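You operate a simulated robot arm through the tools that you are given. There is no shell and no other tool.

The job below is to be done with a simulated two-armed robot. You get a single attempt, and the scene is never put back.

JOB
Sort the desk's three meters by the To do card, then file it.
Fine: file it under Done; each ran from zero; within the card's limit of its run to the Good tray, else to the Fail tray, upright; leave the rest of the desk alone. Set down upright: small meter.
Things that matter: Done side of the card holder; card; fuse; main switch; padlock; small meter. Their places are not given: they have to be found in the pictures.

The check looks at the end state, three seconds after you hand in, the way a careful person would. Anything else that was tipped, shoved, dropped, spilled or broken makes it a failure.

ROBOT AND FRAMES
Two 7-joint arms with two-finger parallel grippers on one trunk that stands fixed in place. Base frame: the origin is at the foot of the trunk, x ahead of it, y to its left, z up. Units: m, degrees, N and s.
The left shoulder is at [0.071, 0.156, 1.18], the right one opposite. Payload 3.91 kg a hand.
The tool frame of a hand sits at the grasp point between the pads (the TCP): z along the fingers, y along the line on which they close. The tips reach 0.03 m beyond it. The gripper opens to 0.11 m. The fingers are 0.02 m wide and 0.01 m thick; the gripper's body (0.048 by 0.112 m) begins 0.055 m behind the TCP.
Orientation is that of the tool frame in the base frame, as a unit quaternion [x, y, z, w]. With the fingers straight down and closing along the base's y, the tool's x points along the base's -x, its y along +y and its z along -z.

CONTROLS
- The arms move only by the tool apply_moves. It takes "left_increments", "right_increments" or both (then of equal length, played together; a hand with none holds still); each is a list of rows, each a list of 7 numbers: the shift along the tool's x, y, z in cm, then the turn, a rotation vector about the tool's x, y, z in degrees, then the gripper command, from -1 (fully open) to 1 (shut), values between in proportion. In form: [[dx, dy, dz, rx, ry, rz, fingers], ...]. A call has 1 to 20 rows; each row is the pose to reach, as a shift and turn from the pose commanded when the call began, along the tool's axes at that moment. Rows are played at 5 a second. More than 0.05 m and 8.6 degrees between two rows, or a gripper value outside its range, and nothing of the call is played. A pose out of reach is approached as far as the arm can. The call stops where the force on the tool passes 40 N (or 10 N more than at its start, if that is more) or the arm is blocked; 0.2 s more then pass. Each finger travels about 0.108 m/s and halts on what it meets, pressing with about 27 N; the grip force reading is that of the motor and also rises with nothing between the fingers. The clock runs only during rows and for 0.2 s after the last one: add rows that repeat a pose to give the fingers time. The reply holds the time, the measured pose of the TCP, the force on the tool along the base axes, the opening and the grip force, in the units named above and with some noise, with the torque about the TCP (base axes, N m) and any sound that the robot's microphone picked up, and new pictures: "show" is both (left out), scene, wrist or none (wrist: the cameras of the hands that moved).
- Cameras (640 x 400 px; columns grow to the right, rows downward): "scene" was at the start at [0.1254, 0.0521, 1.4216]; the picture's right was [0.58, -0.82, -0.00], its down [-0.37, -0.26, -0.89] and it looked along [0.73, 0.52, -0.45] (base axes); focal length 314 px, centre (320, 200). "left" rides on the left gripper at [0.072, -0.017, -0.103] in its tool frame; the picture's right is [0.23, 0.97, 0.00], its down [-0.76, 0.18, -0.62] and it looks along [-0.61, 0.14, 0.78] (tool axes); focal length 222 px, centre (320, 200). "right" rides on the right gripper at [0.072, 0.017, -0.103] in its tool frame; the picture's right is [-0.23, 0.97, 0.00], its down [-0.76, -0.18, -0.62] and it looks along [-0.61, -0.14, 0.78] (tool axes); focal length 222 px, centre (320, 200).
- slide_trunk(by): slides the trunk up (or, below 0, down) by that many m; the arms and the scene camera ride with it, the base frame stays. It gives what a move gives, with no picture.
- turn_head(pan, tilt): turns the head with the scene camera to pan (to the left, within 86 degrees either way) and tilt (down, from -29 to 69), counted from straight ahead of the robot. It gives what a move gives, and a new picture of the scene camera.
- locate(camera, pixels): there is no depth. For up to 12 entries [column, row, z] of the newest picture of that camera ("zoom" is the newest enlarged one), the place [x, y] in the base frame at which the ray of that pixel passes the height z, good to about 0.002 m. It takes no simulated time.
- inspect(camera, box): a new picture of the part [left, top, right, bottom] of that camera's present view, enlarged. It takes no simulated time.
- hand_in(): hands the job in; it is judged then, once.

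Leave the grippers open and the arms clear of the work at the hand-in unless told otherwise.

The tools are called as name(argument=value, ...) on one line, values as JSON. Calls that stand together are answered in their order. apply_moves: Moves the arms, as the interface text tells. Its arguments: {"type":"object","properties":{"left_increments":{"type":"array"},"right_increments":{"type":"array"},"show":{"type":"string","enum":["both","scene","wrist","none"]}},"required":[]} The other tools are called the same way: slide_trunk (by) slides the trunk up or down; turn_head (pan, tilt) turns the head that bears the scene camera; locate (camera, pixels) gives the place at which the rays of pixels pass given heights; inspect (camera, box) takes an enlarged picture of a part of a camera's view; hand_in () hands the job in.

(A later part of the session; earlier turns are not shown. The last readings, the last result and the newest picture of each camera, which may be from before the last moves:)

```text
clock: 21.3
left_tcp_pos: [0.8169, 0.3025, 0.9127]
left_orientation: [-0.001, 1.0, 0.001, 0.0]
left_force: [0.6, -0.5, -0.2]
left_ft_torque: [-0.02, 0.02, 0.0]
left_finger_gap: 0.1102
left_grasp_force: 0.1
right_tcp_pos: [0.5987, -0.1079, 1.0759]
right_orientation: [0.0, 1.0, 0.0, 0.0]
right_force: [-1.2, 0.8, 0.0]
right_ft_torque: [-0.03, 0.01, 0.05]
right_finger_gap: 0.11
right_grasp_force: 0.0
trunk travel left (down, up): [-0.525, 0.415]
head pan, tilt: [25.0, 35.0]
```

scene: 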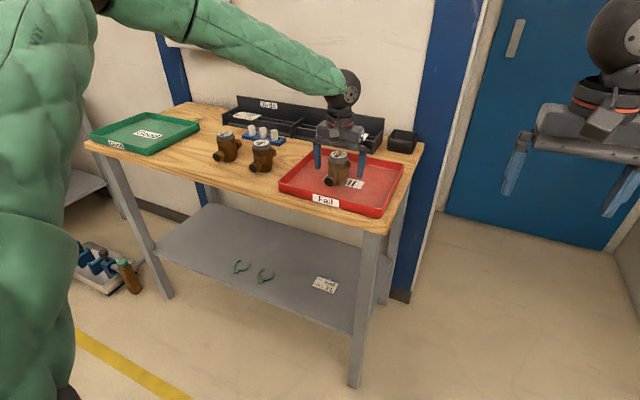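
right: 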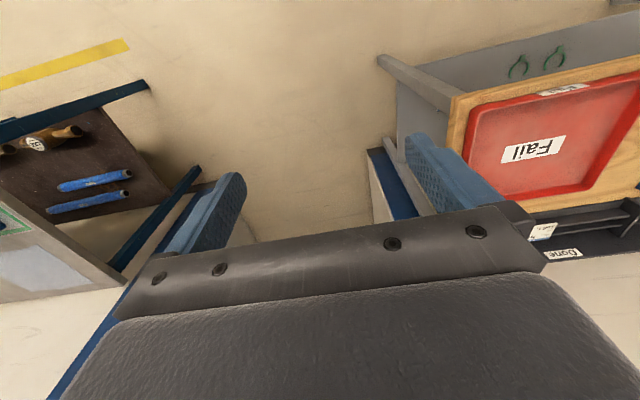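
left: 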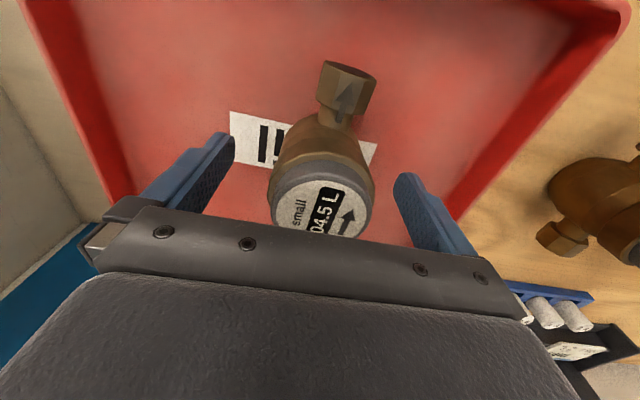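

The meter stands upright in the Fail tray. I'll raise straight up, then go over the 100.7 meter at (0.806, 0.667).

apply_moves(left_increments=[[0, 0, -3, 0, 0, 0, -1], [0, 0, -7, 0, 0, 0, -1], [0, 0, -11, 0, 0, 0, -1], [0, 0, -14, 0, 0, 0, -1], [0, 4, -14, 0, 0, 0, -1], [0, 8, -14, 0, 0, 0, -1], [0, 12, -14, 0, 0, 0, -1], [0, 16, -14, 0, 0, 0, -1], [0, 20, -14, 0, 0, 0, -1], [0, 24, -14, 0, 0, 0, -1], [0.5, 28, -14, 0, 0, 0, -1], [1, 32, -13, 0, 0, 0, -1], [1, 36.4, -12, 0, 0, 0, -1], [1, 36.4, -12, 0, 0, 0, -1]])

inspect(camera="scene", box=[260, 90, 440, 230])

```text
clock: 24.3
left_tcp_pos: [0.8037, 0.6667, 1.0309]
left_orientation: [0.0, 1.0, 0.0, 0.0]
left_force: [0.7, -0.1, -0.3]
left_ft_torque: [0.02, 0.02, -0.01]
left_finger_gap: 0.1099
left_grasp_force: 0.1
right_tcp_pos: [0.6001, -0.1088, 1.0753]
right_orientation: [-0.001, 1.0, 0.0, -0.001]
right_force: [0.3, 0.3, 0.4]
right_ft_torque: [0.03, 0.01, -0.03]
right_finger_gap: 0.1101
right_grasp_force: 0.0
trunk travel left (down, up): [-0.525, 0.415]
head pan, tilt: [25.0, 35.0]
```

scene: 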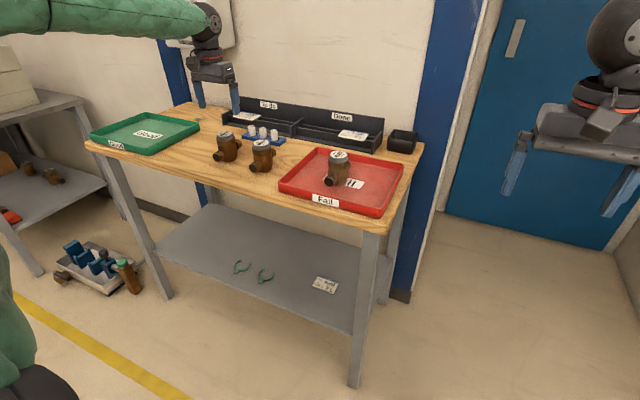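
left: 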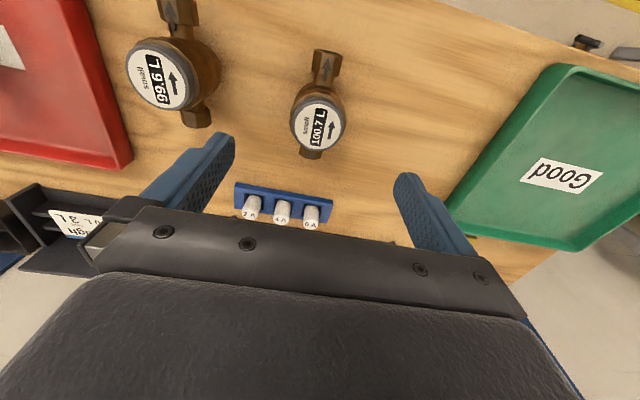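

```text
2.86 times, centred on (350, 160) of scene
```

zoom: 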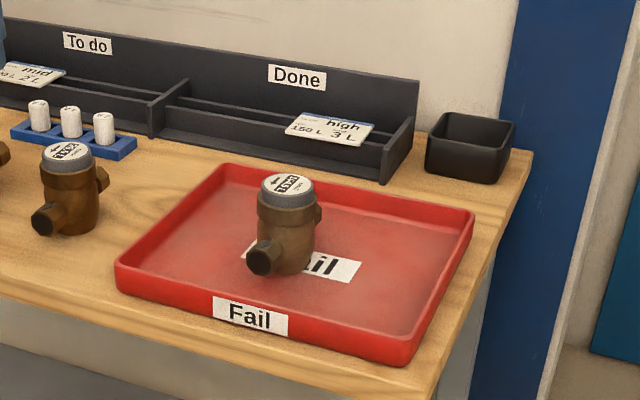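

locate(camera="left", pixels=[[317.5, 128, 0.928], [158, 80, 0.928], [565, 173, 0.856], [462, 237, 0.88], [558, 68, 0.88]])

inspect(camera="left", box=[230, 30, 400, 240])

```text
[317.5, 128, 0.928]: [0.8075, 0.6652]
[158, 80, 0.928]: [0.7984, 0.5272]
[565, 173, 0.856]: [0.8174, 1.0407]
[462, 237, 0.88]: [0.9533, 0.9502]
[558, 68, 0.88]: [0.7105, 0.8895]
```

```text
1.90 times, centred on (315, 135) of left
```

zoom: 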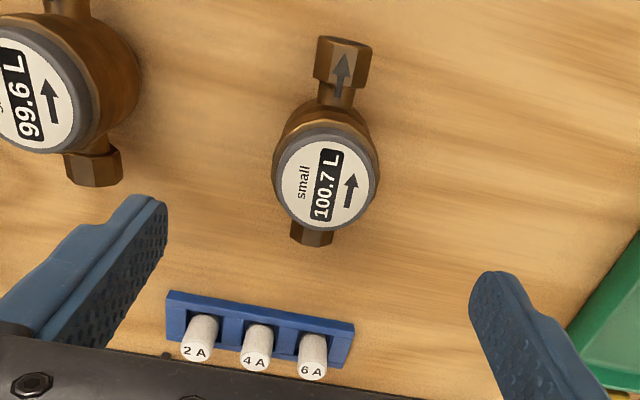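

The 100.7 meter is at (0.806, 0.665). I'll tilt the tool 20° so the fingertips point slightly to +x, which gains reach for the Good tray, and descend on it.

apply_moves(left_increments=[[-0.2, -0.2, 0, 0, -7, 0, -1], [-0.2, -0.2, 0, 0, -14, 0, -1], [-0.2, -0.2, 1, 0, -20, 0, -1], [-0.2, -0.2, 4, 0, -20, 0, -1], [-0.2, -0.2, 7, 0, -20, 0, -1], [-0.2, -0.2, 10, 0, -20, 0, -1], [-0.2, -0.2, 12.2, 0, -20, 0, -1], [-0.2, -0.2, 12.2, 0, -20, 0, -1]])

inspect(camera="scene", box=[160, 40, 320, 200])

```text
clock: 26.1
left_tcp_pos: [0.8072, 0.6649, 0.9093]
left_orientation: [-0.002, 0.985, -0.001, 0.173]
left_force: [-0.5, -0.1, -0.1]
left_ft_torque: [0.02, -0.01, -0.01]
left_finger_gap: 0.11
left_grasp_force: 0.0
right_tcp_pos: [0.6, -0.1075, 1.076]
right_orientation: [0.0, 1.0, 0.0, 0.0]
right_force: [-0.7, -0.3, 0.2]
right_ft_torque: [-0.02, 0.0, -0.02]
right_finger_gap: 0.1097
right_grasp_force: 0.1
trunk travel left (down, up): [-0.525, 0.415]
head pan, tilt: [25.0, 35.0]
```

scene: 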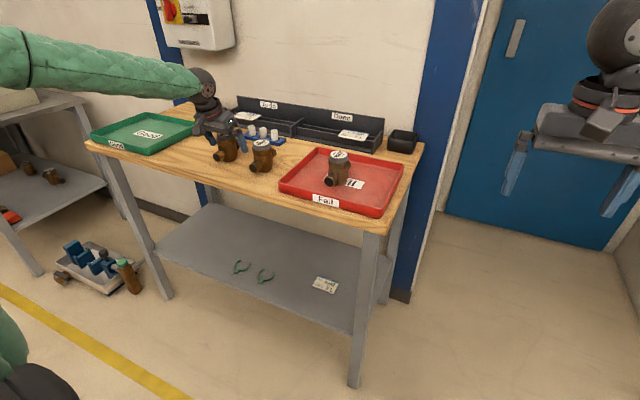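
left: 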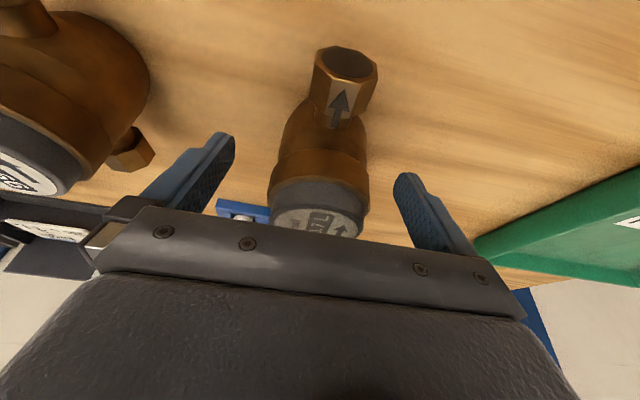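

```text
2.50 times, centred on (240, 120) of scene
```

zoom: 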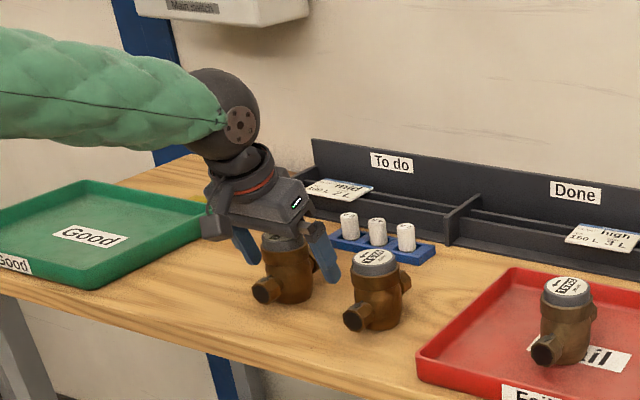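

Good fit between the fingers. Closing and lifting.

apply_moves(left_increments=[[0, 0, 0, 0, 0, 0, 0], [0, 0, 0, 0, 0, 0, 0.4], [0, 0, 0, 0, 0, 0, 1], [0, 0, 0, 0, 0, 0, 1], [0, 0, 0, 0, 0, 0, 1]], show="wrist")

```text
clock: 27.3
left_tcp_pos: [0.8082, 0.6667, 0.9087]
left_orientation: [-0.001, 0.985, 0.0, 0.173]
left_force: [-0.7, -1.5, 0.9]
left_ft_torque: [-0.03, 0.01, -0.02]
left_finger_gap: 0.0558
left_grasp_force: 27.2
right_tcp_pos: [0.6001, -0.1089, 1.0755]
right_orientation: [-0.001, 1.0, 0.0, -0.001]
right_force: [0.9, 0.1, -0.6]
right_ft_torque: [0.02, 0.03, 0.0]
right_finger_gap: 0.11
right_grasp_force: 0.1
trunk travel left (down, up): [-0.525, 0.415]
head pan, tilt: [25.0, 35.0]
```

left: 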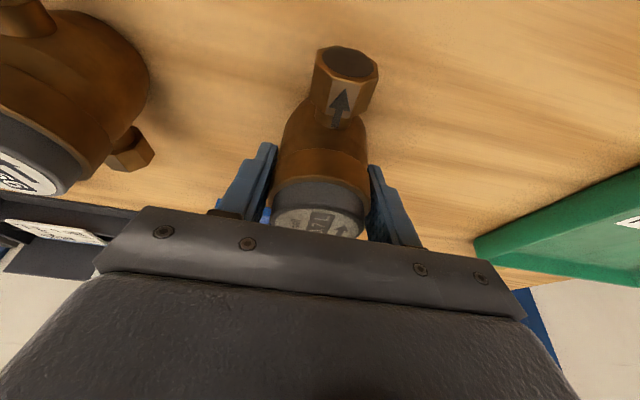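

Gripped. Now up 12 cm, then across to the Good tray's far slot at about (0.79, 1.03).

apply_moves(left_increments=[[-0.34, 0, -0.94, 0, 0, 0, 1], [-1.37, 0, -3.76, 0, 0, 0, 1], [-2.74, 0, -7.52, 0, 0, 0, 1], [-4.1, 0, -11.28, 0, 0, 0, 1], [-4.0, 4, -11.3, 0, 0, 0, 1], [-3.8, 8, -11.4, 0, 0, 0, 1], [-3.6, 12, -11.5, 0, 0, 0, 1], [-3.4, 16, -11.6, 0, 0, 0, 1], [-3.2, 20, -11.7, 0, 0, 0, 1], [-3.0, 24, -11.8, 0, 0, 0, 1], [-2.8, 28, -11.9, 0, 0, 0, 1], [-2.6, 32, -11.9, 0, 0, 0, 1], [-2.41, 36.4, -11.9, 0, 0, 0, 1], [-2.41, 36.4, -11.9, 0, 0, 0, 1]])

inspect(camera="scene", box=[60, 20, 280, 200])

```text
clock: 30.3
left_tcp_pos: [0.7867, 1.0322, 1.0328]
left_orientation: [0.0, 0.985, 0.0, 0.173]
left_force: [0.0, -0.4, -4.0]
left_ft_torque: [-0.02, 0.01, -0.02]
left_finger_gap: 0.0558
left_grasp_force: 26.9
right_tcp_pos: [0.5974, -0.1062, 1.0768]
right_orientation: [0.0, 1.0, 0.0, 0.001]
right_force: [0.0, 0.2, 0.9]
right_ft_torque: [0.04, -0.05, -0.03]
right_finger_gap: 0.1103
right_grasp_force: 0.0
trunk travel left (down, up): [-0.525, 0.415]
head pan, tilt: [25.0, 35.0]
```

scene: 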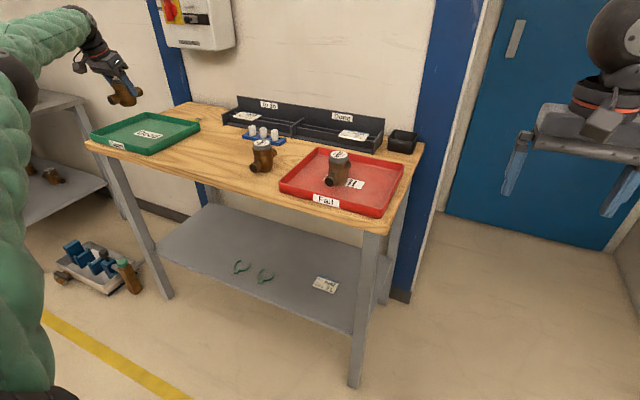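
left: 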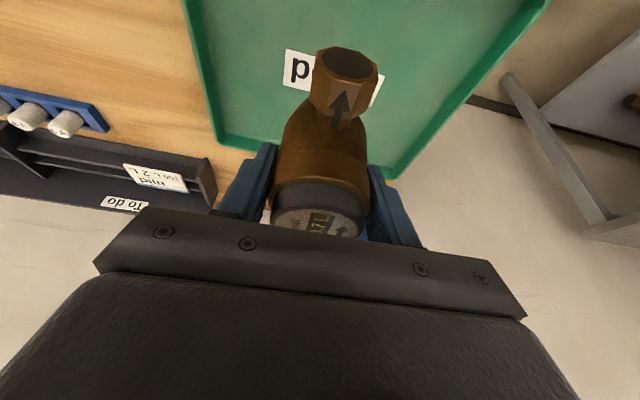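

```text
2.22 times, centred on (170, 110) of scene
```

zoom: 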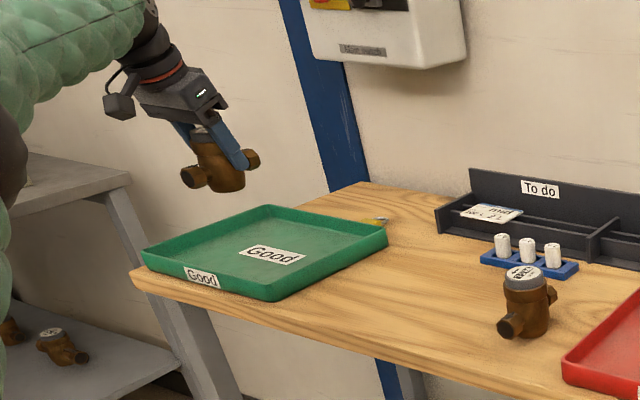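

The meter hangs steady, no slip. I'll shift to y≈1.06 to leave room for the other one, and come down part way.

apply_moves(left_increments=[[0.7, 1, 1.9, 0, 0, 0, 1], [1.4, 2, 3.8, 0, 0, 0, 1], [2.1, 2.8, 5.7, 0, 0, 0, 1], [2.74, 2.8, 7.52, 0, 0, 0, 1], [2.74, 2.8, 7.52, 0, 0, 0, 1]])

inspect(camera="scene", box=[60, 20, 280, 200])

```text
clock: 31.5
left_tcp_pos: [0.7803, 1.0473, 0.9504]
left_orientation: [-0.001, 0.985, 0.001, 0.173]
left_force: [0.0, 0.3, -4.5]
left_ft_torque: [-0.01, -0.03, -0.02]
left_finger_gap: 0.0555
left_grasp_force: 27.0
left hand out of reach, approached as far as the arm can: row 2, 3, 4, 5
right_tcp_pos: [0.6001, -0.1079, 1.0741]
right_orientation: [-0.002, 1.0, 0.0, 0.0]
right_force: [0.6, 0.0, 0.0]
right_ft_torque: [0.0, -0.01, -0.01]
right_finger_gap: 0.1098
right_grasp_force: 0.0
trunk travel left (down, up): [-0.525, 0.415]
head pan, tilt: [25.0, 35.0]
```

scene: 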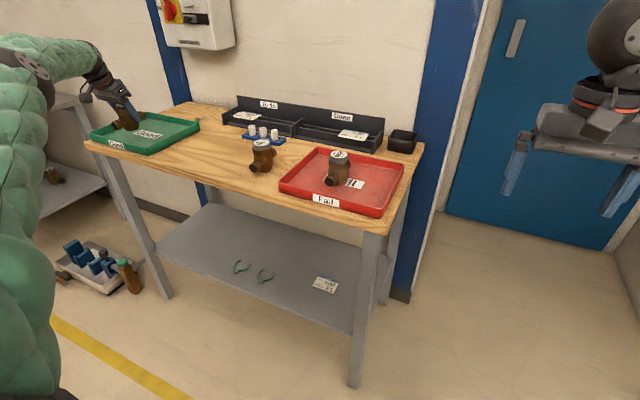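
left: 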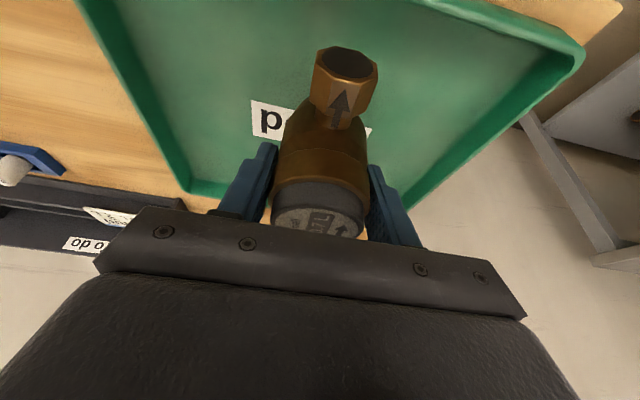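

```text
2.22 times, centred on (170, 110) of scene
```

zoom: 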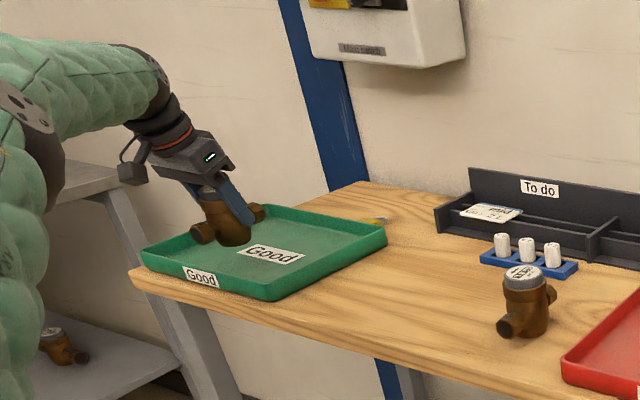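

The arm is at its limit at (0.780, 1.047), which is a fine place in the tray. I'll lower the last bit with the trunk: 3 cm down.

slide_trunk(by=-0.028)

```text
clock: 32.2
left_tcp_pos: [0.7792, 1.0469, 0.9245]
left_orientation: [-0.001, 0.985, 0.001, 0.175]
left_force: [-0.1, 0.3, -5.1]
left_ft_torque: [-0.02, 0.01, -0.01]
left_finger_gap: 0.0558
left_grasp_force: 27.6
right_tcp_pos: [0.5994, -0.108, 1.0487]
right_orientation: [-0.001, 1.0, 0.0, 0.0]
right_force: [-0.1, -0.1, 0.3]
right_ft_torque: [-0.02, 0.01, 0.03]
right_finger_gap: 0.1101
right_grasp_force: 0.0
trunk travel left (down, up): [-0.497, 0.443]
head pan, tilt: [25.0, 35.0]
```

slide_trunk(by=-0.008)

```text
clock: 32.8
left_tcp_pos: [0.7797, 1.0464, 0.9144]
left_orientation: [-0.001, 0.985, 0.001, 0.174]
left_force: [-0.3, 0.3, -4.4]
left_ft_torque: [0.01, -0.01, 0.01]
left_finger_gap: 0.0556
left_grasp_force: 26.7
right_tcp_pos: [0.6002, -0.1078, 1.0398]
right_orientation: [-0.001, 1.0, 0.0, 0.0]
right_force: [-0.1, 0.1, 0.6]
right_ft_torque: [-0.01, 0.02, -0.04]
right_finger_gap: 0.1099
right_grasp_force: 0.0
trunk travel left (down, up): [-0.489, 0.451]
head pan, tilt: [25.0, 35.0]
```

slide_trunk(by=-0.002)

```text
clock: 33.3
left_tcp_pos: [0.78, 1.0473, 0.914]
left_orientation: [-0.001, 0.985, 0.001, 0.174]
left_force: [0.7, 1.1, 0.9]
left_ft_torque: [-0.04, 0.02, -0.01]
left_finger_gap: 0.0554
left_grasp_force: 27.4
right_tcp_pos: [0.6002, -0.1089, 1.0382]
right_orientation: [-0.001, 1.0, 0.0, 0.001]
right_force: [0.4, -1.0, -0.1]
right_ft_torque: [0.0, 0.01, 0.0]
right_finger_gap: 0.1102
right_grasp_force: 0.2
trunk travel left (down, up): [-0.487, 0.453]
head pan, tilt: [25.0, 35.0]
```

The load has come off the hand, so the meter is standing in the tray. Opening gently.

apply_moves(left_increments=[[0, 0, 0, 0, 0, 0, 0.3], [0, 0, 0, 0, 0, 0, -0.05], [0, 0, 0, 0, 0, 0, -0.15], [0, 0, 0, 0, 0, 0, -0.4], [0, 0, 0, 0, 0, 0, -1], [0, 0, 0, 0, 0, 0, -1]])

inspect(camera="scene", box=[60, 20, 280, 200])

```text
clock: 34.7
left_tcp_pos: [0.7794, 1.0477, 0.9131]
left_orientation: [-0.001, 0.985, 0.001, 0.173]
left_force: [-0.4, 0.3, 0.1]
left_ft_torque: [0.03, 0.03, 0.0]
left_finger_gap: 0.11
left_grasp_force: 0.0
right_tcp_pos: [0.6, -0.1081, 1.0373]
right_orientation: [-0.001, 1.0, -0.001, 0.001]
right_force: [0.1, 0.4, -0.1]
right_ft_torque: [0.01, -0.01, 0.02]
right_finger_gap: 0.11
right_grasp_force: 0.1
trunk travel left (down, up): [-0.487, 0.453]
head pan, tilt: [25.0, 35.0]
```

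scene: 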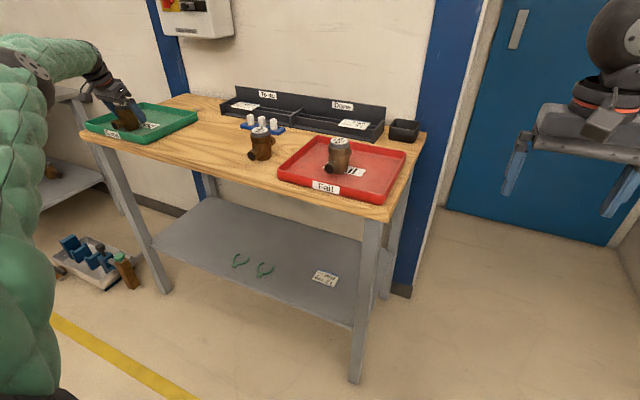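
left: 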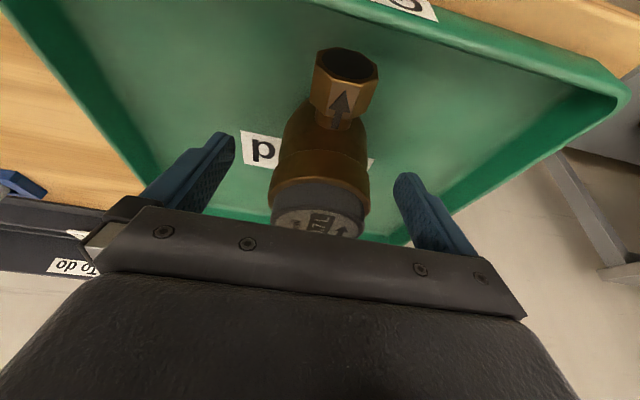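

```text
2.22 times, centred on (170, 110) of scene
```

zoom: 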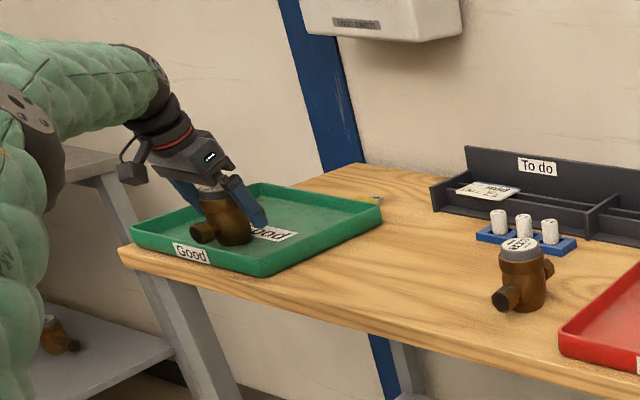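

Standing upright. I'll back out along the tool axis and move over the last meter (99.6) at about (0.803, 0.528), staying above everything.

apply_moves(left_increments=[[0, 0, -3.5, 0, 0, 0, -1], [0, 0, -7, 0, 0, 0, -1], [0, 0, -10.5, 0, 0, 0, -1], [0, 0, -13.5, 0, 0, 0, -1], [-0.5, -4.5, -13.2, 0, 0, 0, -1], [-1, -9, -12.9, 0, 0, 0, -1], [-1.6, -13.5, -12.6, 0, 0, 0, -1], [-2.2, -18, -12.3, 0, 0, 0, -1], [-2.8, -22.5, -12, 0, 0, 0, -1], [-3.4, -27, -11.7, 0, 0, 0, -1], [-4, -31.5, -11.4, 0, 0, 0, -1], [-4.6, -36, -11.1, 0, 0, 0, -1], [-5.2, -40.5, -10.8, 0, 0, 0, -1], [-5.8, -45, -10.5, 0, 0, 0, -1], [-6.4, -49, -10.3, 0, 0, 0, -1], [-6.45, -51.7, -10.1, 0, 0, 0, -1], [-6.45, -51.7, -10.1, 0, 0, 0, -1]])

inspect(camera="scene", box=[60, 60, 280, 200])

```text
clock: 38.3
left_tcp_pos: [0.8051, 0.5307, 1.033]
left_orientation: [-0.001, 0.985, 0.001, 0.174]
left_force: [0.5, -0.5, 0.0]
left_ft_torque: [0.0, 0.01, 0.01]
left_finger_gap: 0.11
left_grasp_force: 0.2
right_tcp_pos: [0.5997, -0.1083, 1.037]
right_orientation: [-0.001, 1.0, 0.001, 0.0]
right_force: [0.9, 0.7, 0.8]
right_ft_torque: [0.01, -0.02, 0.03]
right_finger_gap: 0.11
right_grasp_force: 0.1
trunk travel left (down, up): [-0.487, 0.453]
head pan, tilt: [25.0, 35.0]
```

scene: 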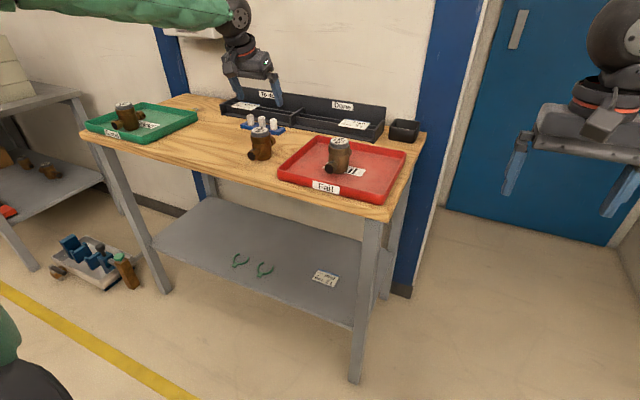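
left: 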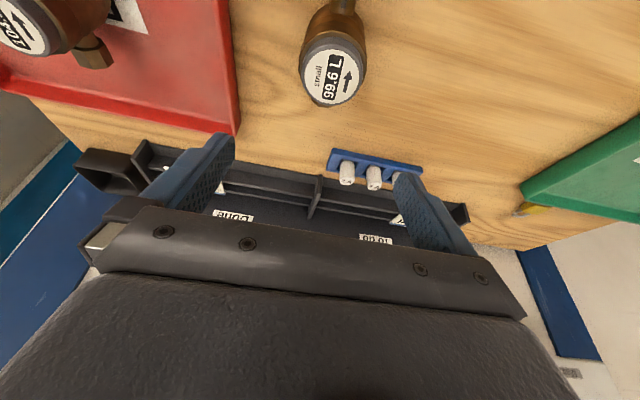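

```text
2.86 times, centred on (170, 130) of scene
```

zoom: 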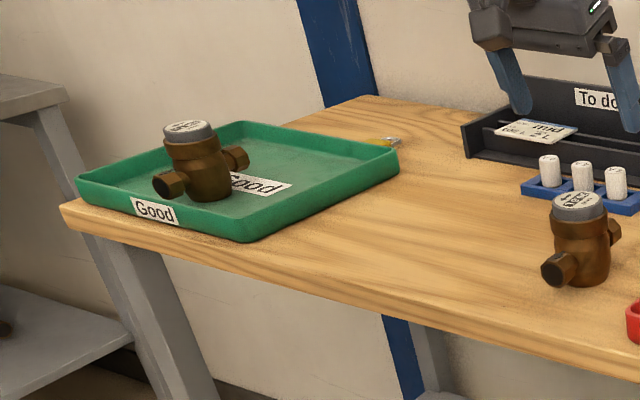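

locate(camera="left", pixels=[[332, 76, 0.928], [522, 188, 0.88], [238, 133, 0.88], [376, 174, 0.85], [345, 164, 0.85]])

inspect(camera="left", box=[290, 0, 380, 120])

locate(camera="scene", pixels=[[124, 105.5, 0.933], [261, 131, 0.928], [198.7, 115, 0.88], [144, 147, 0.88], [87.5, 124, 0.88]])

```text
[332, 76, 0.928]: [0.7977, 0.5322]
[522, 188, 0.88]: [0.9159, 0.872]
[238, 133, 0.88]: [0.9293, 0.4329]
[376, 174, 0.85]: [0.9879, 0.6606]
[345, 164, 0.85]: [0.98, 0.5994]
```

```text
3.33 times, centred on (335, 60) of left
```

zoom: 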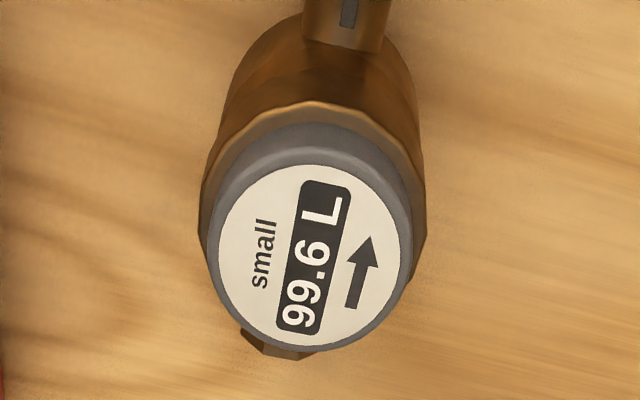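

```text
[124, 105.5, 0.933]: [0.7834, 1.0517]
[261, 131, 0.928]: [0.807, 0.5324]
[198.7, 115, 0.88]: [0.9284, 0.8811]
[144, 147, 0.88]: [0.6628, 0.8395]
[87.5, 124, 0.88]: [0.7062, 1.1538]
```

The 99.6 meter is at about (0.803, 0.531). Descending on it with the same tilt, then closing.

apply_moves(left_increments=[[1.1, 0, 2.9, 0, 0, 0, -1], [2.2, 0, 5.8, 0, 0, 0, -1], [3.3, 0, 8.7, 0, 0, 0, -1], [4.43, 0, 11.59, 0, 0, 0, -1], [4.43, 0, 11.59, 0, 0, 0, -1]], show="wrist")

```text
clock: 39.5
left_tcp_pos: [0.8024, 0.5305, 0.908]
left_orientation: [0.001, 0.985, 0.0, 0.174]
left_force: [0.2, 0.5, 0.9]
left_ft_torque: [0.0, -0.02, 0.04]
left_finger_gap: 0.1099
left_grasp_force: 0.2
right_tcp_pos: [0.5989, -0.108, 1.0381]
right_orientation: [0.0, 1.0, 0.0, -0.001]
right_force: [0.5, 0.9, 0.7]
right_ft_torque: [0.01, 0.02, -0.02]
right_finger_gap: 0.1101
right_grasp_force: 0.0
trunk travel left (down, up): [-0.487, 0.453]
head pan, tilt: [25.0, 35.0]
```

left: 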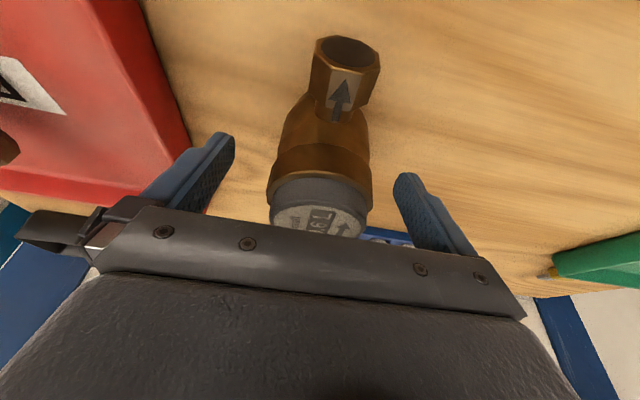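

Good. Closing, then lifting straight up 13 cm.

apply_moves(left_increments=[[0, 0, 0, 0, 0, 0, 0], [0, 0, 0, 0, 0, 0, 0.4], [0, 0, 0, 0, 0, 0, 1], [0, 0, 0, 0, 0, 0, 1], [0, 0, 0, 0, 0, 0, 1], [-0.34, 0, -0.94, 0, 0, 0, 1], [-1.37, 0, -3.76, 0, 0, 0, 1], [-2.74, 0, -7.52, 0, 0, 0, 1], [-4.45, 0, -12.22, 0, 0, 0, 1], [-4.45, 0, -12.22, 0, 0, 0, 1]])

```text
clock: 41.7
left_tcp_pos: [0.8046, 0.5327, 1.0337]
left_orientation: [-0.002, 0.985, 0.0, 0.173]
left_force: [0.1, -0.7, -4.8]
left_ft_torque: [-0.03, -0.04, 0.01]
left_finger_gap: 0.0553
left_grasp_force: 26.8
right_tcp_pos: [0.6, -0.1079, 1.0369]
right_orientation: [-0.001, 1.0, -0.001, -0.001]
right_force: [-0.1, 0.4, -0.5]
right_ft_torque: [-0.03, -0.02, 0.01]
right_finger_gap: 0.1098
right_grasp_force: 0.1
trunk travel left (down, up): [-0.487, 0.453]
head pan, tilt: [25.0, 35.0]
```

scene: 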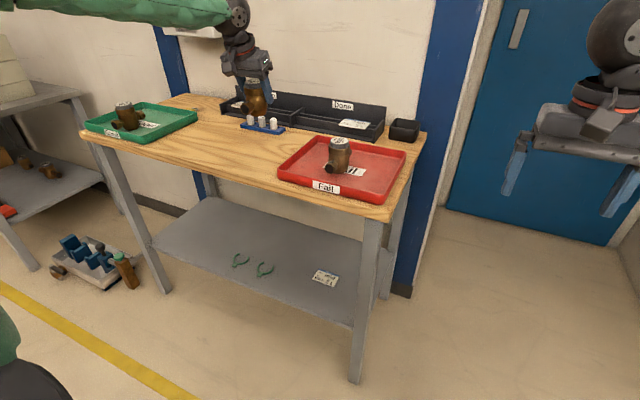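
left: 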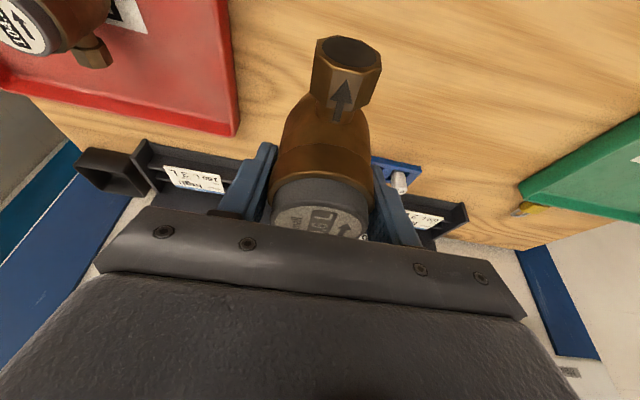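

Lifted. Moving to the near slot in the Good tray, about (0.785, 0.95), still high.

apply_moves(left_increments=[[0.1, 4, 0, 0, 0, 0, 1], [0.2, 8, 0, 0, 0, 0, 1], [0.4, 12, -0.1, 0, 0, 0, 1], [0.5, 16, -0.2, 0, 0, 0, 1], [0.7, 20, -0.3, 0, 0, 0, 1], [0.8, 24, -0.4, 0, 0, 0, 1], [1, 28, -0.5, 0, 0, 0, 1], [1.2, 32, -0.6, 0, 0, 0, 1], [1.4, 36, -0.6, 0, 0, 0, 1], [1.7, 39.5, -0.6, 0, 0, 0, 1], [1.9, 41.5, -0.6, 0, 0, 0, 1], [1.9, 41.5, -0.6, 0, 0, 0, 1]])

inspect(camera="left", box=[150, 0, 640, 260])

inspect(camera="scene", box=[60, 20, 280, 180])

```text
clock: 44.3
left_tcp_pos: [0.7833, 0.9448, 1.0344]
left_orientation: [0.0, 0.985, 0.001, 0.173]
left_force: [-0.1, -0.4, -4.3]
left_ft_torque: [0.02, -0.01, 0.02]
left_finger_gap: 0.0555
left_grasp_force: 26.7
right_tcp_pos: [0.5996, -0.1094, 1.0367]
right_orientation: [-0.001, 1.0, 0.0, 0.0]
right_force: [0.2, 0.1, 0.1]
right_ft_torque: [0.03, -0.02, 0.0]
right_finger_gap: 0.11
right_grasp_force: 0.1
trunk travel left (down, up): [-0.487, 0.453]
head pan, tilt: [25.0, 35.0]
```

scene: 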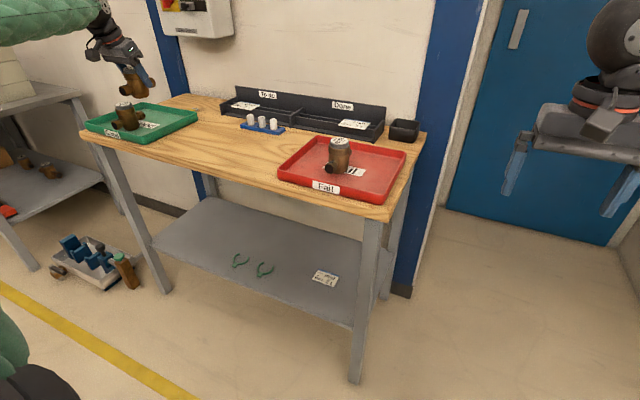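
left: 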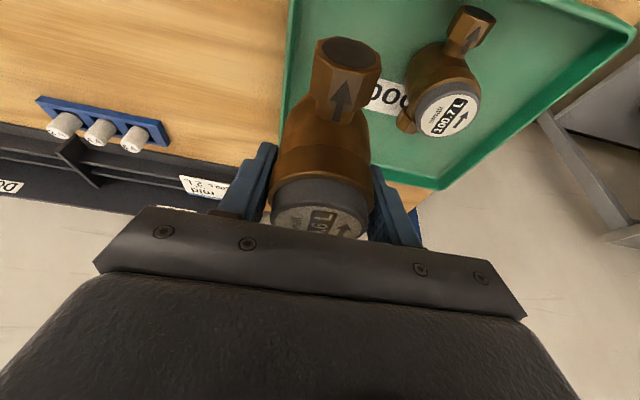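

```text
1.31 times, centred on (395, 130) of left
```

zoom: 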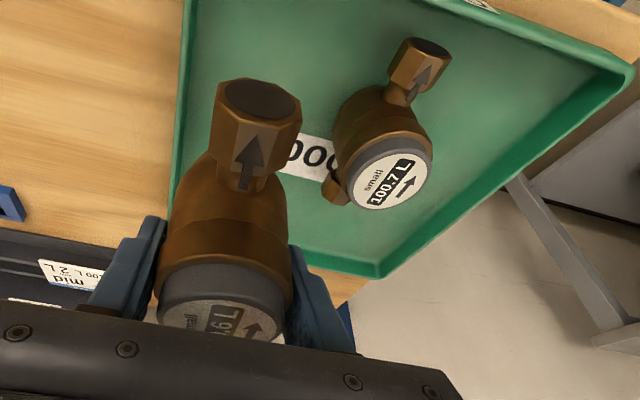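

```text
2.50 times, centred on (170, 100) of scene
```

zoom: 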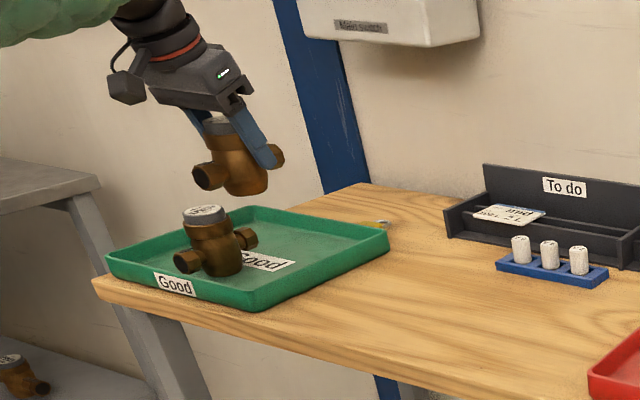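

locate(camera="left", pixels=[[291, 50, 0.88], [297, 20, 0.88], [288, 100, 0.88], [447, 115, 0.932], [440, 188, 0.88]])

```text
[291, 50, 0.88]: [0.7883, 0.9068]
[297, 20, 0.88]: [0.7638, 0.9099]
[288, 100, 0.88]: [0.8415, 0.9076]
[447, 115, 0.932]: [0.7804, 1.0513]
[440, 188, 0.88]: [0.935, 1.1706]
```

The Good tray's near rim is at y≈0.907, the 100.7 meter at y≈1.049. The slot at y≈0.963 fits between them. I'll shift over and come down to about 1 cm above the floor.

apply_moves(left_increments=[[0, 1.8, 0, 0, 0, 0, 1], [0.9, 1.8, 2.6, 0, 0, 0, 1], [1.9, 1.8, 5.2, 0, 0, 0, 1], [2.8, 1.8, 7.8, 0, 0, 0, 1], [3.73, 1.8, 10.25, 0, 0, 0, 1], [3.73, 1.8, 10.25, 0, 0, 0, 1]])

inspect(camera="scene", box=[60, 20, 280, 180])

```text
clock: 45.7
left_tcp_pos: [0.7854, 0.9633, 0.9273]
left_orientation: [-0.001, 0.985, 0.001, 0.174]
left_force: [-0.4, -1.0, -3.5]
left_ft_torque: [0.01, -0.02, -0.01]
left_finger_gap: 0.0555
left_grasp_force: 26.7
right_tcp_pos: [0.5988, -0.1095, 1.0383]
right_orientation: [-0.001, 1.0, 0.0, 0.0]
right_force: [0.8, -0.3, 0.1]
right_ft_torque: [-0.03, 0.0, 0.03]
right_finger_gap: 0.1098
right_grasp_force: 0.2
trunk travel left (down, up): [-0.487, 0.453]
head pan, tilt: [25.0, 35.0]
```

scene: 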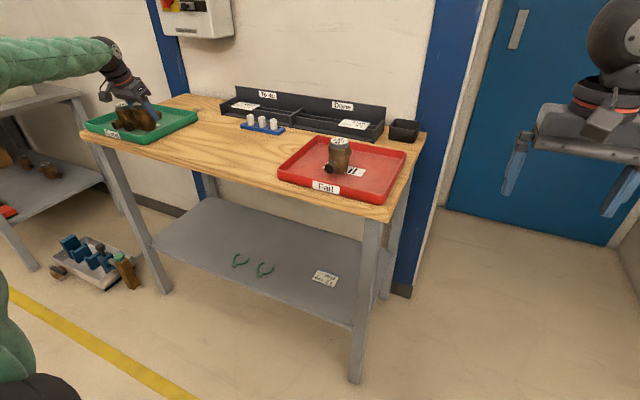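
left: 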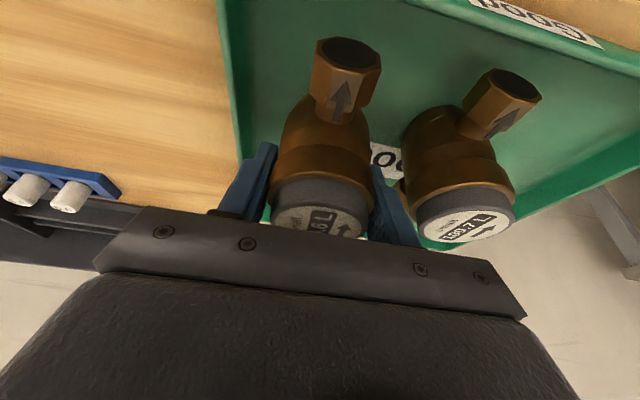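

```text
2.50 times, centred on (170, 100) of scene
```

zoom: 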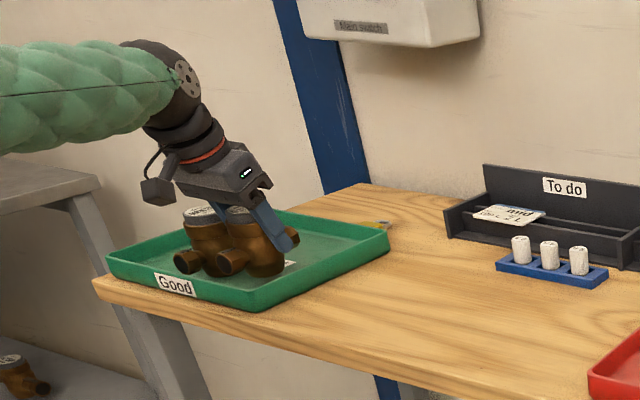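

Clear of both the rim and the other meter. Down 1.1 cm, then creep with the trunk.

slide_trunk(by=-0.011)

slide_trunk(by=-0.002)

```text
clock: 46.3
left_tcp_pos: [0.7855, 0.9632, 0.9159]
left_orientation: [-0.001, 0.985, 0.001, 0.174]
left_force: [1.0, -0.3, -4.8]
left_ft_torque: [0.01, -0.01, -0.02]
left_finger_gap: 0.0555
left_grasp_force: 26.9
right_tcp_pos: [0.5997, -0.1078, 1.0264]
right_orientation: [0.0, 1.0, 0.0, 0.0]
right_force: [-1.0, 0.5, 0.4]
right_ft_torque: [0.04, 0.0, 0.02]
right_finger_gap: 0.11
right_grasp_force: 0.1
trunk travel left (down, up): [-0.476, 0.464]
head pan, tilt: [25.0, 35.0]
```

```text
clock: 46.8
left_tcp_pos: [0.7852, 0.9641, 0.912]
left_orientation: [-0.002, 0.985, 0.001, 0.174]
left_force: [0.4, 0.6, -5.0]
left_ft_torque: [-0.02, 0.01, 0.02]
left_finger_gap: 0.0555
left_grasp_force: 26.9
right_tcp_pos: [0.6001, -0.1072, 1.0247]
right_orientation: [-0.001, 1.0, 0.0, 0.0]
right_force: [0.0, -0.7, 0.8]
right_ft_torque: [0.0, 0.04, -0.01]
right_finger_gap: 0.11
right_grasp_force: 0.1
trunk travel left (down, up): [-0.474, 0.466]
head pan, tilt: [25.0, 35.0]
```

slide_trunk(by=-0.0015)

```text
clock: 47.3
left_tcp_pos: [0.7839, 0.9627, 0.911]
left_orientation: [-0.001, 0.985, 0.001, 0.175]
left_force: [0.4, 1.2, 0.1]
left_ft_torque: [-0.02, -0.01, 0.01]
left_finger_gap: 0.0556
left_grasp_force: 27.0
right_tcp_pos: [0.6002, -0.1085, 1.0219]
right_orientation: [-0.002, 1.0, 0.0, 0.0]
right_force: [0.1, -0.4, -0.5]
right_ft_torque: [0.0, -0.01, 0.02]
right_finger_gap: 0.1101
right_grasp_force: 0.0
trunk travel left (down, up): [-0.473, 0.467]
head pan, tilt: [25.0, 35.0]
```

Contact. Opening only to about 7.3 cm, because the other meter and the rim are close, then backing straight out along the tool axis.

apply_moves(left_increments=[[0, 0, 0, 0, 0, 0, 0.3], [0, 0, 0, 0, 0, 0, -0.05], [0, 0, 0, 0, 0, 0, -0.15], [0, 0, 0, 0, 0, 0, -0.33], [0, 0, 0, 0, 0, 0, -0.33], [0, 0, 0, 0, 0, 0, -0.33]])

inspect(camera="scene", box=[60, 20, 280, 180])

```text
clock: 48.7
left_tcp_pos: [0.7858, 0.9638, 0.9122]
left_orientation: [-0.001, 0.985, 0.002, 0.174]
left_force: [0.8, -0.7, -0.3]
left_ft_torque: [-0.03, -0.01, -0.01]
left_finger_gap: 0.073
left_grasp_force: 0.0
right_tcp_pos: [0.5988, -0.1089, 1.0233]
right_orientation: [-0.001, 1.0, 0.001, -0.001]
right_force: [0.3, -0.4, 0.4]
right_ft_torque: [0.02, -0.01, 0.0]
right_finger_gap: 0.11
right_grasp_force: 0.0
trunk travel left (down, up): [-0.473, 0.467]
head pan, tilt: [25.0, 35.0]
```

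scene: 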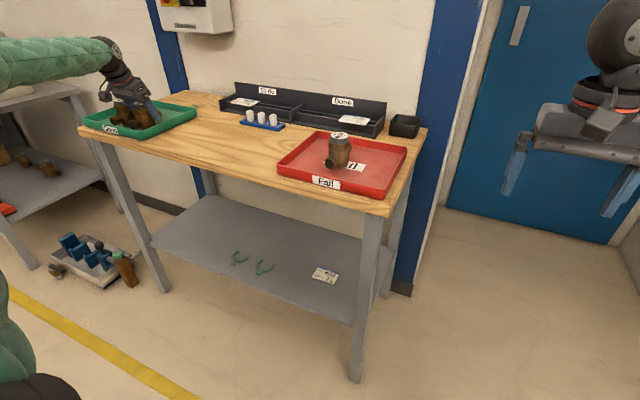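
left: 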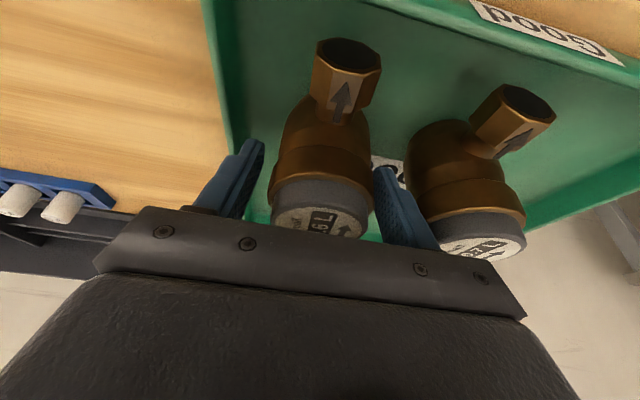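

```text
2.50 times, centred on (170, 100) of scene
```

zoom: 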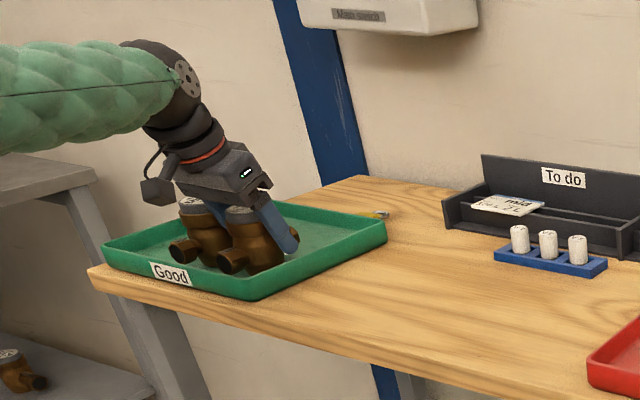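

Both fingers are free. Backing out along the tool axis.

apply_moves(left_increments=[[0, 0, -2, 0, 0, 0, -0.33], [0, 0, -5, 0, 0, 0, -0.33], [0, 0, -8, 0, 0, 0, -0.33], [0, 0, -11, 0, 0, 0, -0.33], [0, 0, -14, 0, 0, 0, -0.33], [0, -4, -15, 0, 0, 0, -1], [0, -8, -15, 0, 0, 0, -1], [0, -12, -15, 0, 0, 0, -1], [0, -12, -15, 0, 0, 0, -1]])

inspect(camera="scene", box=[60, 60, 240, 180])

inspect(camera="scene", box=[205, 70, 405, 160])

inspect(camera="left", box=[0, 0, 640, 220])

```text
clock: 50.7
left_tcp_pos: [0.7325, 0.8421, 1.0512]
left_orientation: [-0.001, 0.985, 0.0, 0.173]
left_force: [-0.1, 0.2, -0.5]
left_ft_torque: [-0.05, 0.04, -0.01]
left_finger_gap: 0.11
left_grasp_force: 0.1
right_tcp_pos: [0.6, -0.1082, 1.0219]
right_orientation: [-0.002, 1.0, 0.0, 0.0]
right_force: [-1.5, 0.3, -0.6]
right_ft_torque: [-0.01, -0.01, -0.01]
right_finger_gap: 0.1102
right_grasp_force: 0.0
trunk travel left (down, up): [-0.473, 0.467]
head pan, tilt: [25.0, 35.0]
```

scene: 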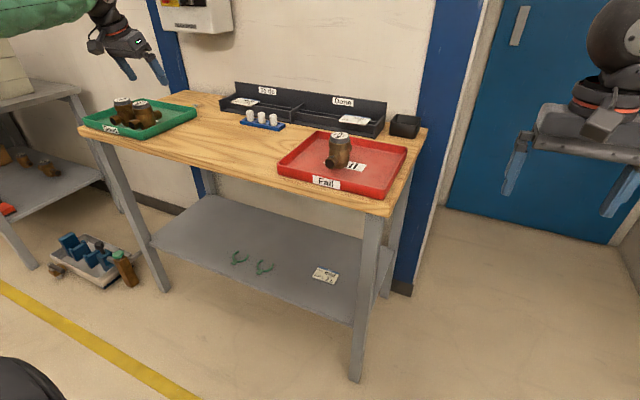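
left: 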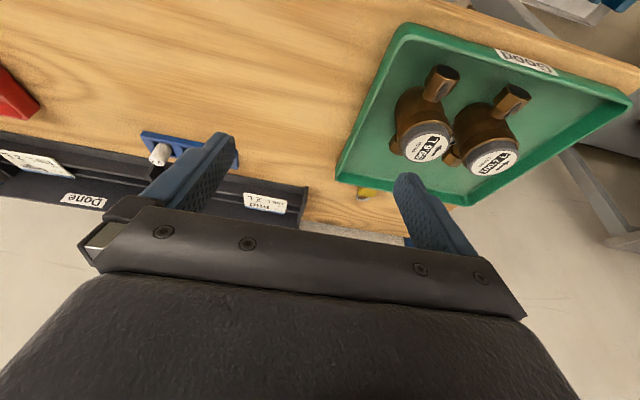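

```text
3.33 times, centred on (150, 120) of scene
```

zoom: 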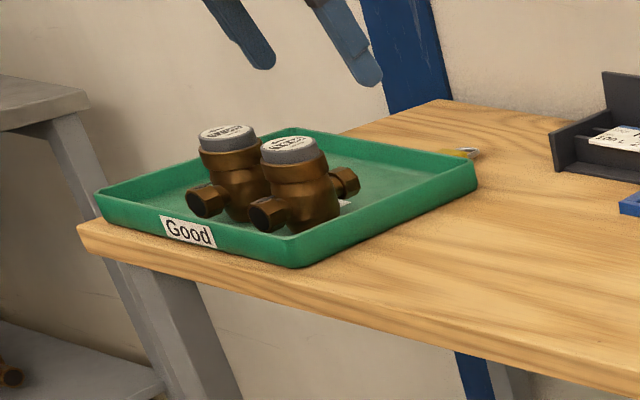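

```text
3.20 times, centred on (305, 115) of scene
```

zoom: 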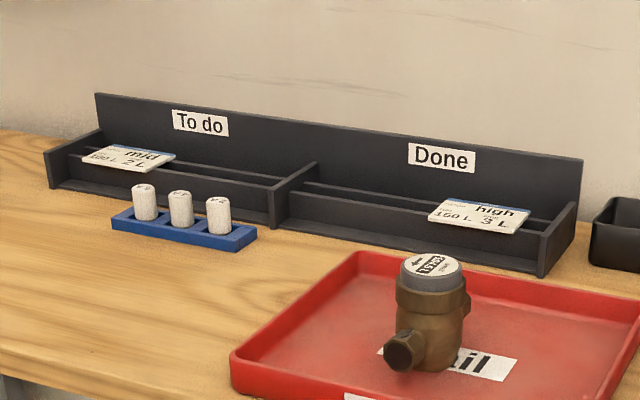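

```text
1.00 times, centred on (320, 110) of left (not enlarged: the box is as wide or as high as the picture)
```

zoom: 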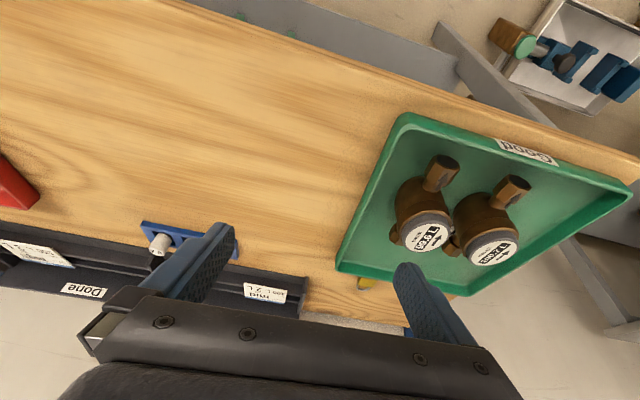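

Both meters stand upright in Good, and the 104.5 in Fail. Now the card: I'll enlarge the To do side, the Done side and the whole holder to measure them.

inspect(camera="scene", box=[305, 95, 390, 145])

inspect(camera="scene", box=[215, 80, 275, 120])

```text
7.53 times, centred on (348, 120) of scene
```

zoom: 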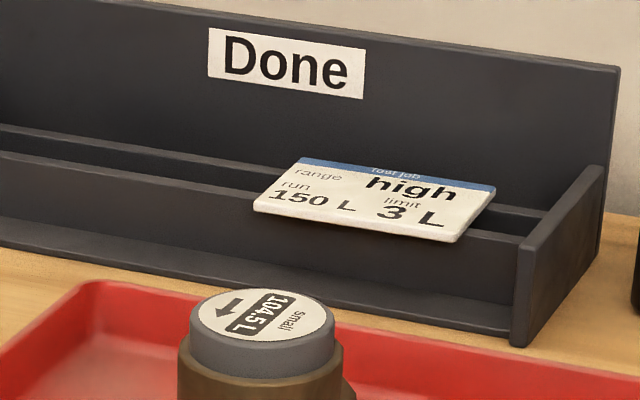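

```text
10.00 times, centred on (245, 100) of scene
```

zoom: 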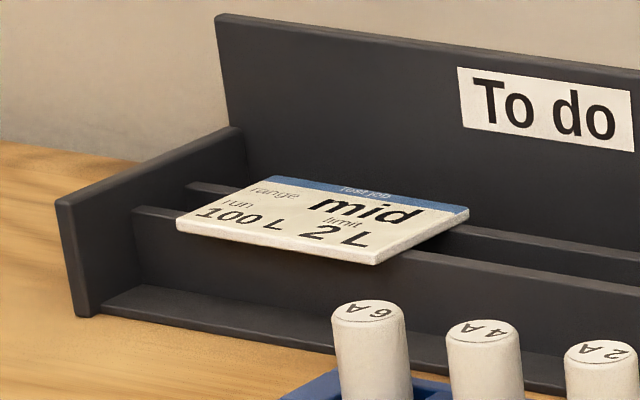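

locate(camera="zoom", pixels=[[177, 222, 0.88], [375, 259, 0.88], [469, 208, 0.88], [275, 177, 0.88], [177, 222, 0.9], [375, 259, 0.9], [469, 208, 0.9], [275, 177, 0.9], [92, 315, 0.85], [62, 202, 0.89], [218, 16, 0.94], [240, 128, 0.89]])

inspect(camera="left", box=[180, 150, 340, 250])

```text
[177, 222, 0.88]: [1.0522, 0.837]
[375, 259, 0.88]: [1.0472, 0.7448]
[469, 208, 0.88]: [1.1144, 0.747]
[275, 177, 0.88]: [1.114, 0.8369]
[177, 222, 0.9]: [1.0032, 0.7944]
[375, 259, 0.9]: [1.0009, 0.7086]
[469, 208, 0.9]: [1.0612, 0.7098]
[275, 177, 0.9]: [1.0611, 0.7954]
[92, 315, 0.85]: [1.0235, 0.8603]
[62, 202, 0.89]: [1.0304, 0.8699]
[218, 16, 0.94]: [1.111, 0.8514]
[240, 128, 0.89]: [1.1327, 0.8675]
```

```text
4.00 times, centred on (260, 200) of left
```

zoom: 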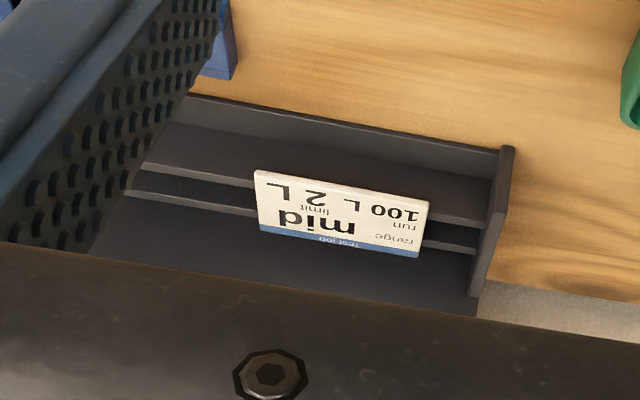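

locate(camera="zoom", pixels=[[255, 172, 0.87], [429, 204, 0.87], [418, 255, 0.87], [258, 230, 0.87], [255, 172, 0.89], [429, 204, 0.89], [418, 255, 0.89], [258, 230, 0.89], [513, 148, 0.89], [470, 315, 0.85]])

```text
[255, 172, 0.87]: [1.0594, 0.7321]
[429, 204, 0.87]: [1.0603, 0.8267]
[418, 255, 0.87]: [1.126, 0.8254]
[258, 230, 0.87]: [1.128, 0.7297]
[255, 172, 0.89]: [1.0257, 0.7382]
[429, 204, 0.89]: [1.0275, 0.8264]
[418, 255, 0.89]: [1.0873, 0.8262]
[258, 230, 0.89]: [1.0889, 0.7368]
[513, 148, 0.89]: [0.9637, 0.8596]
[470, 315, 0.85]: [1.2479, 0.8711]
```

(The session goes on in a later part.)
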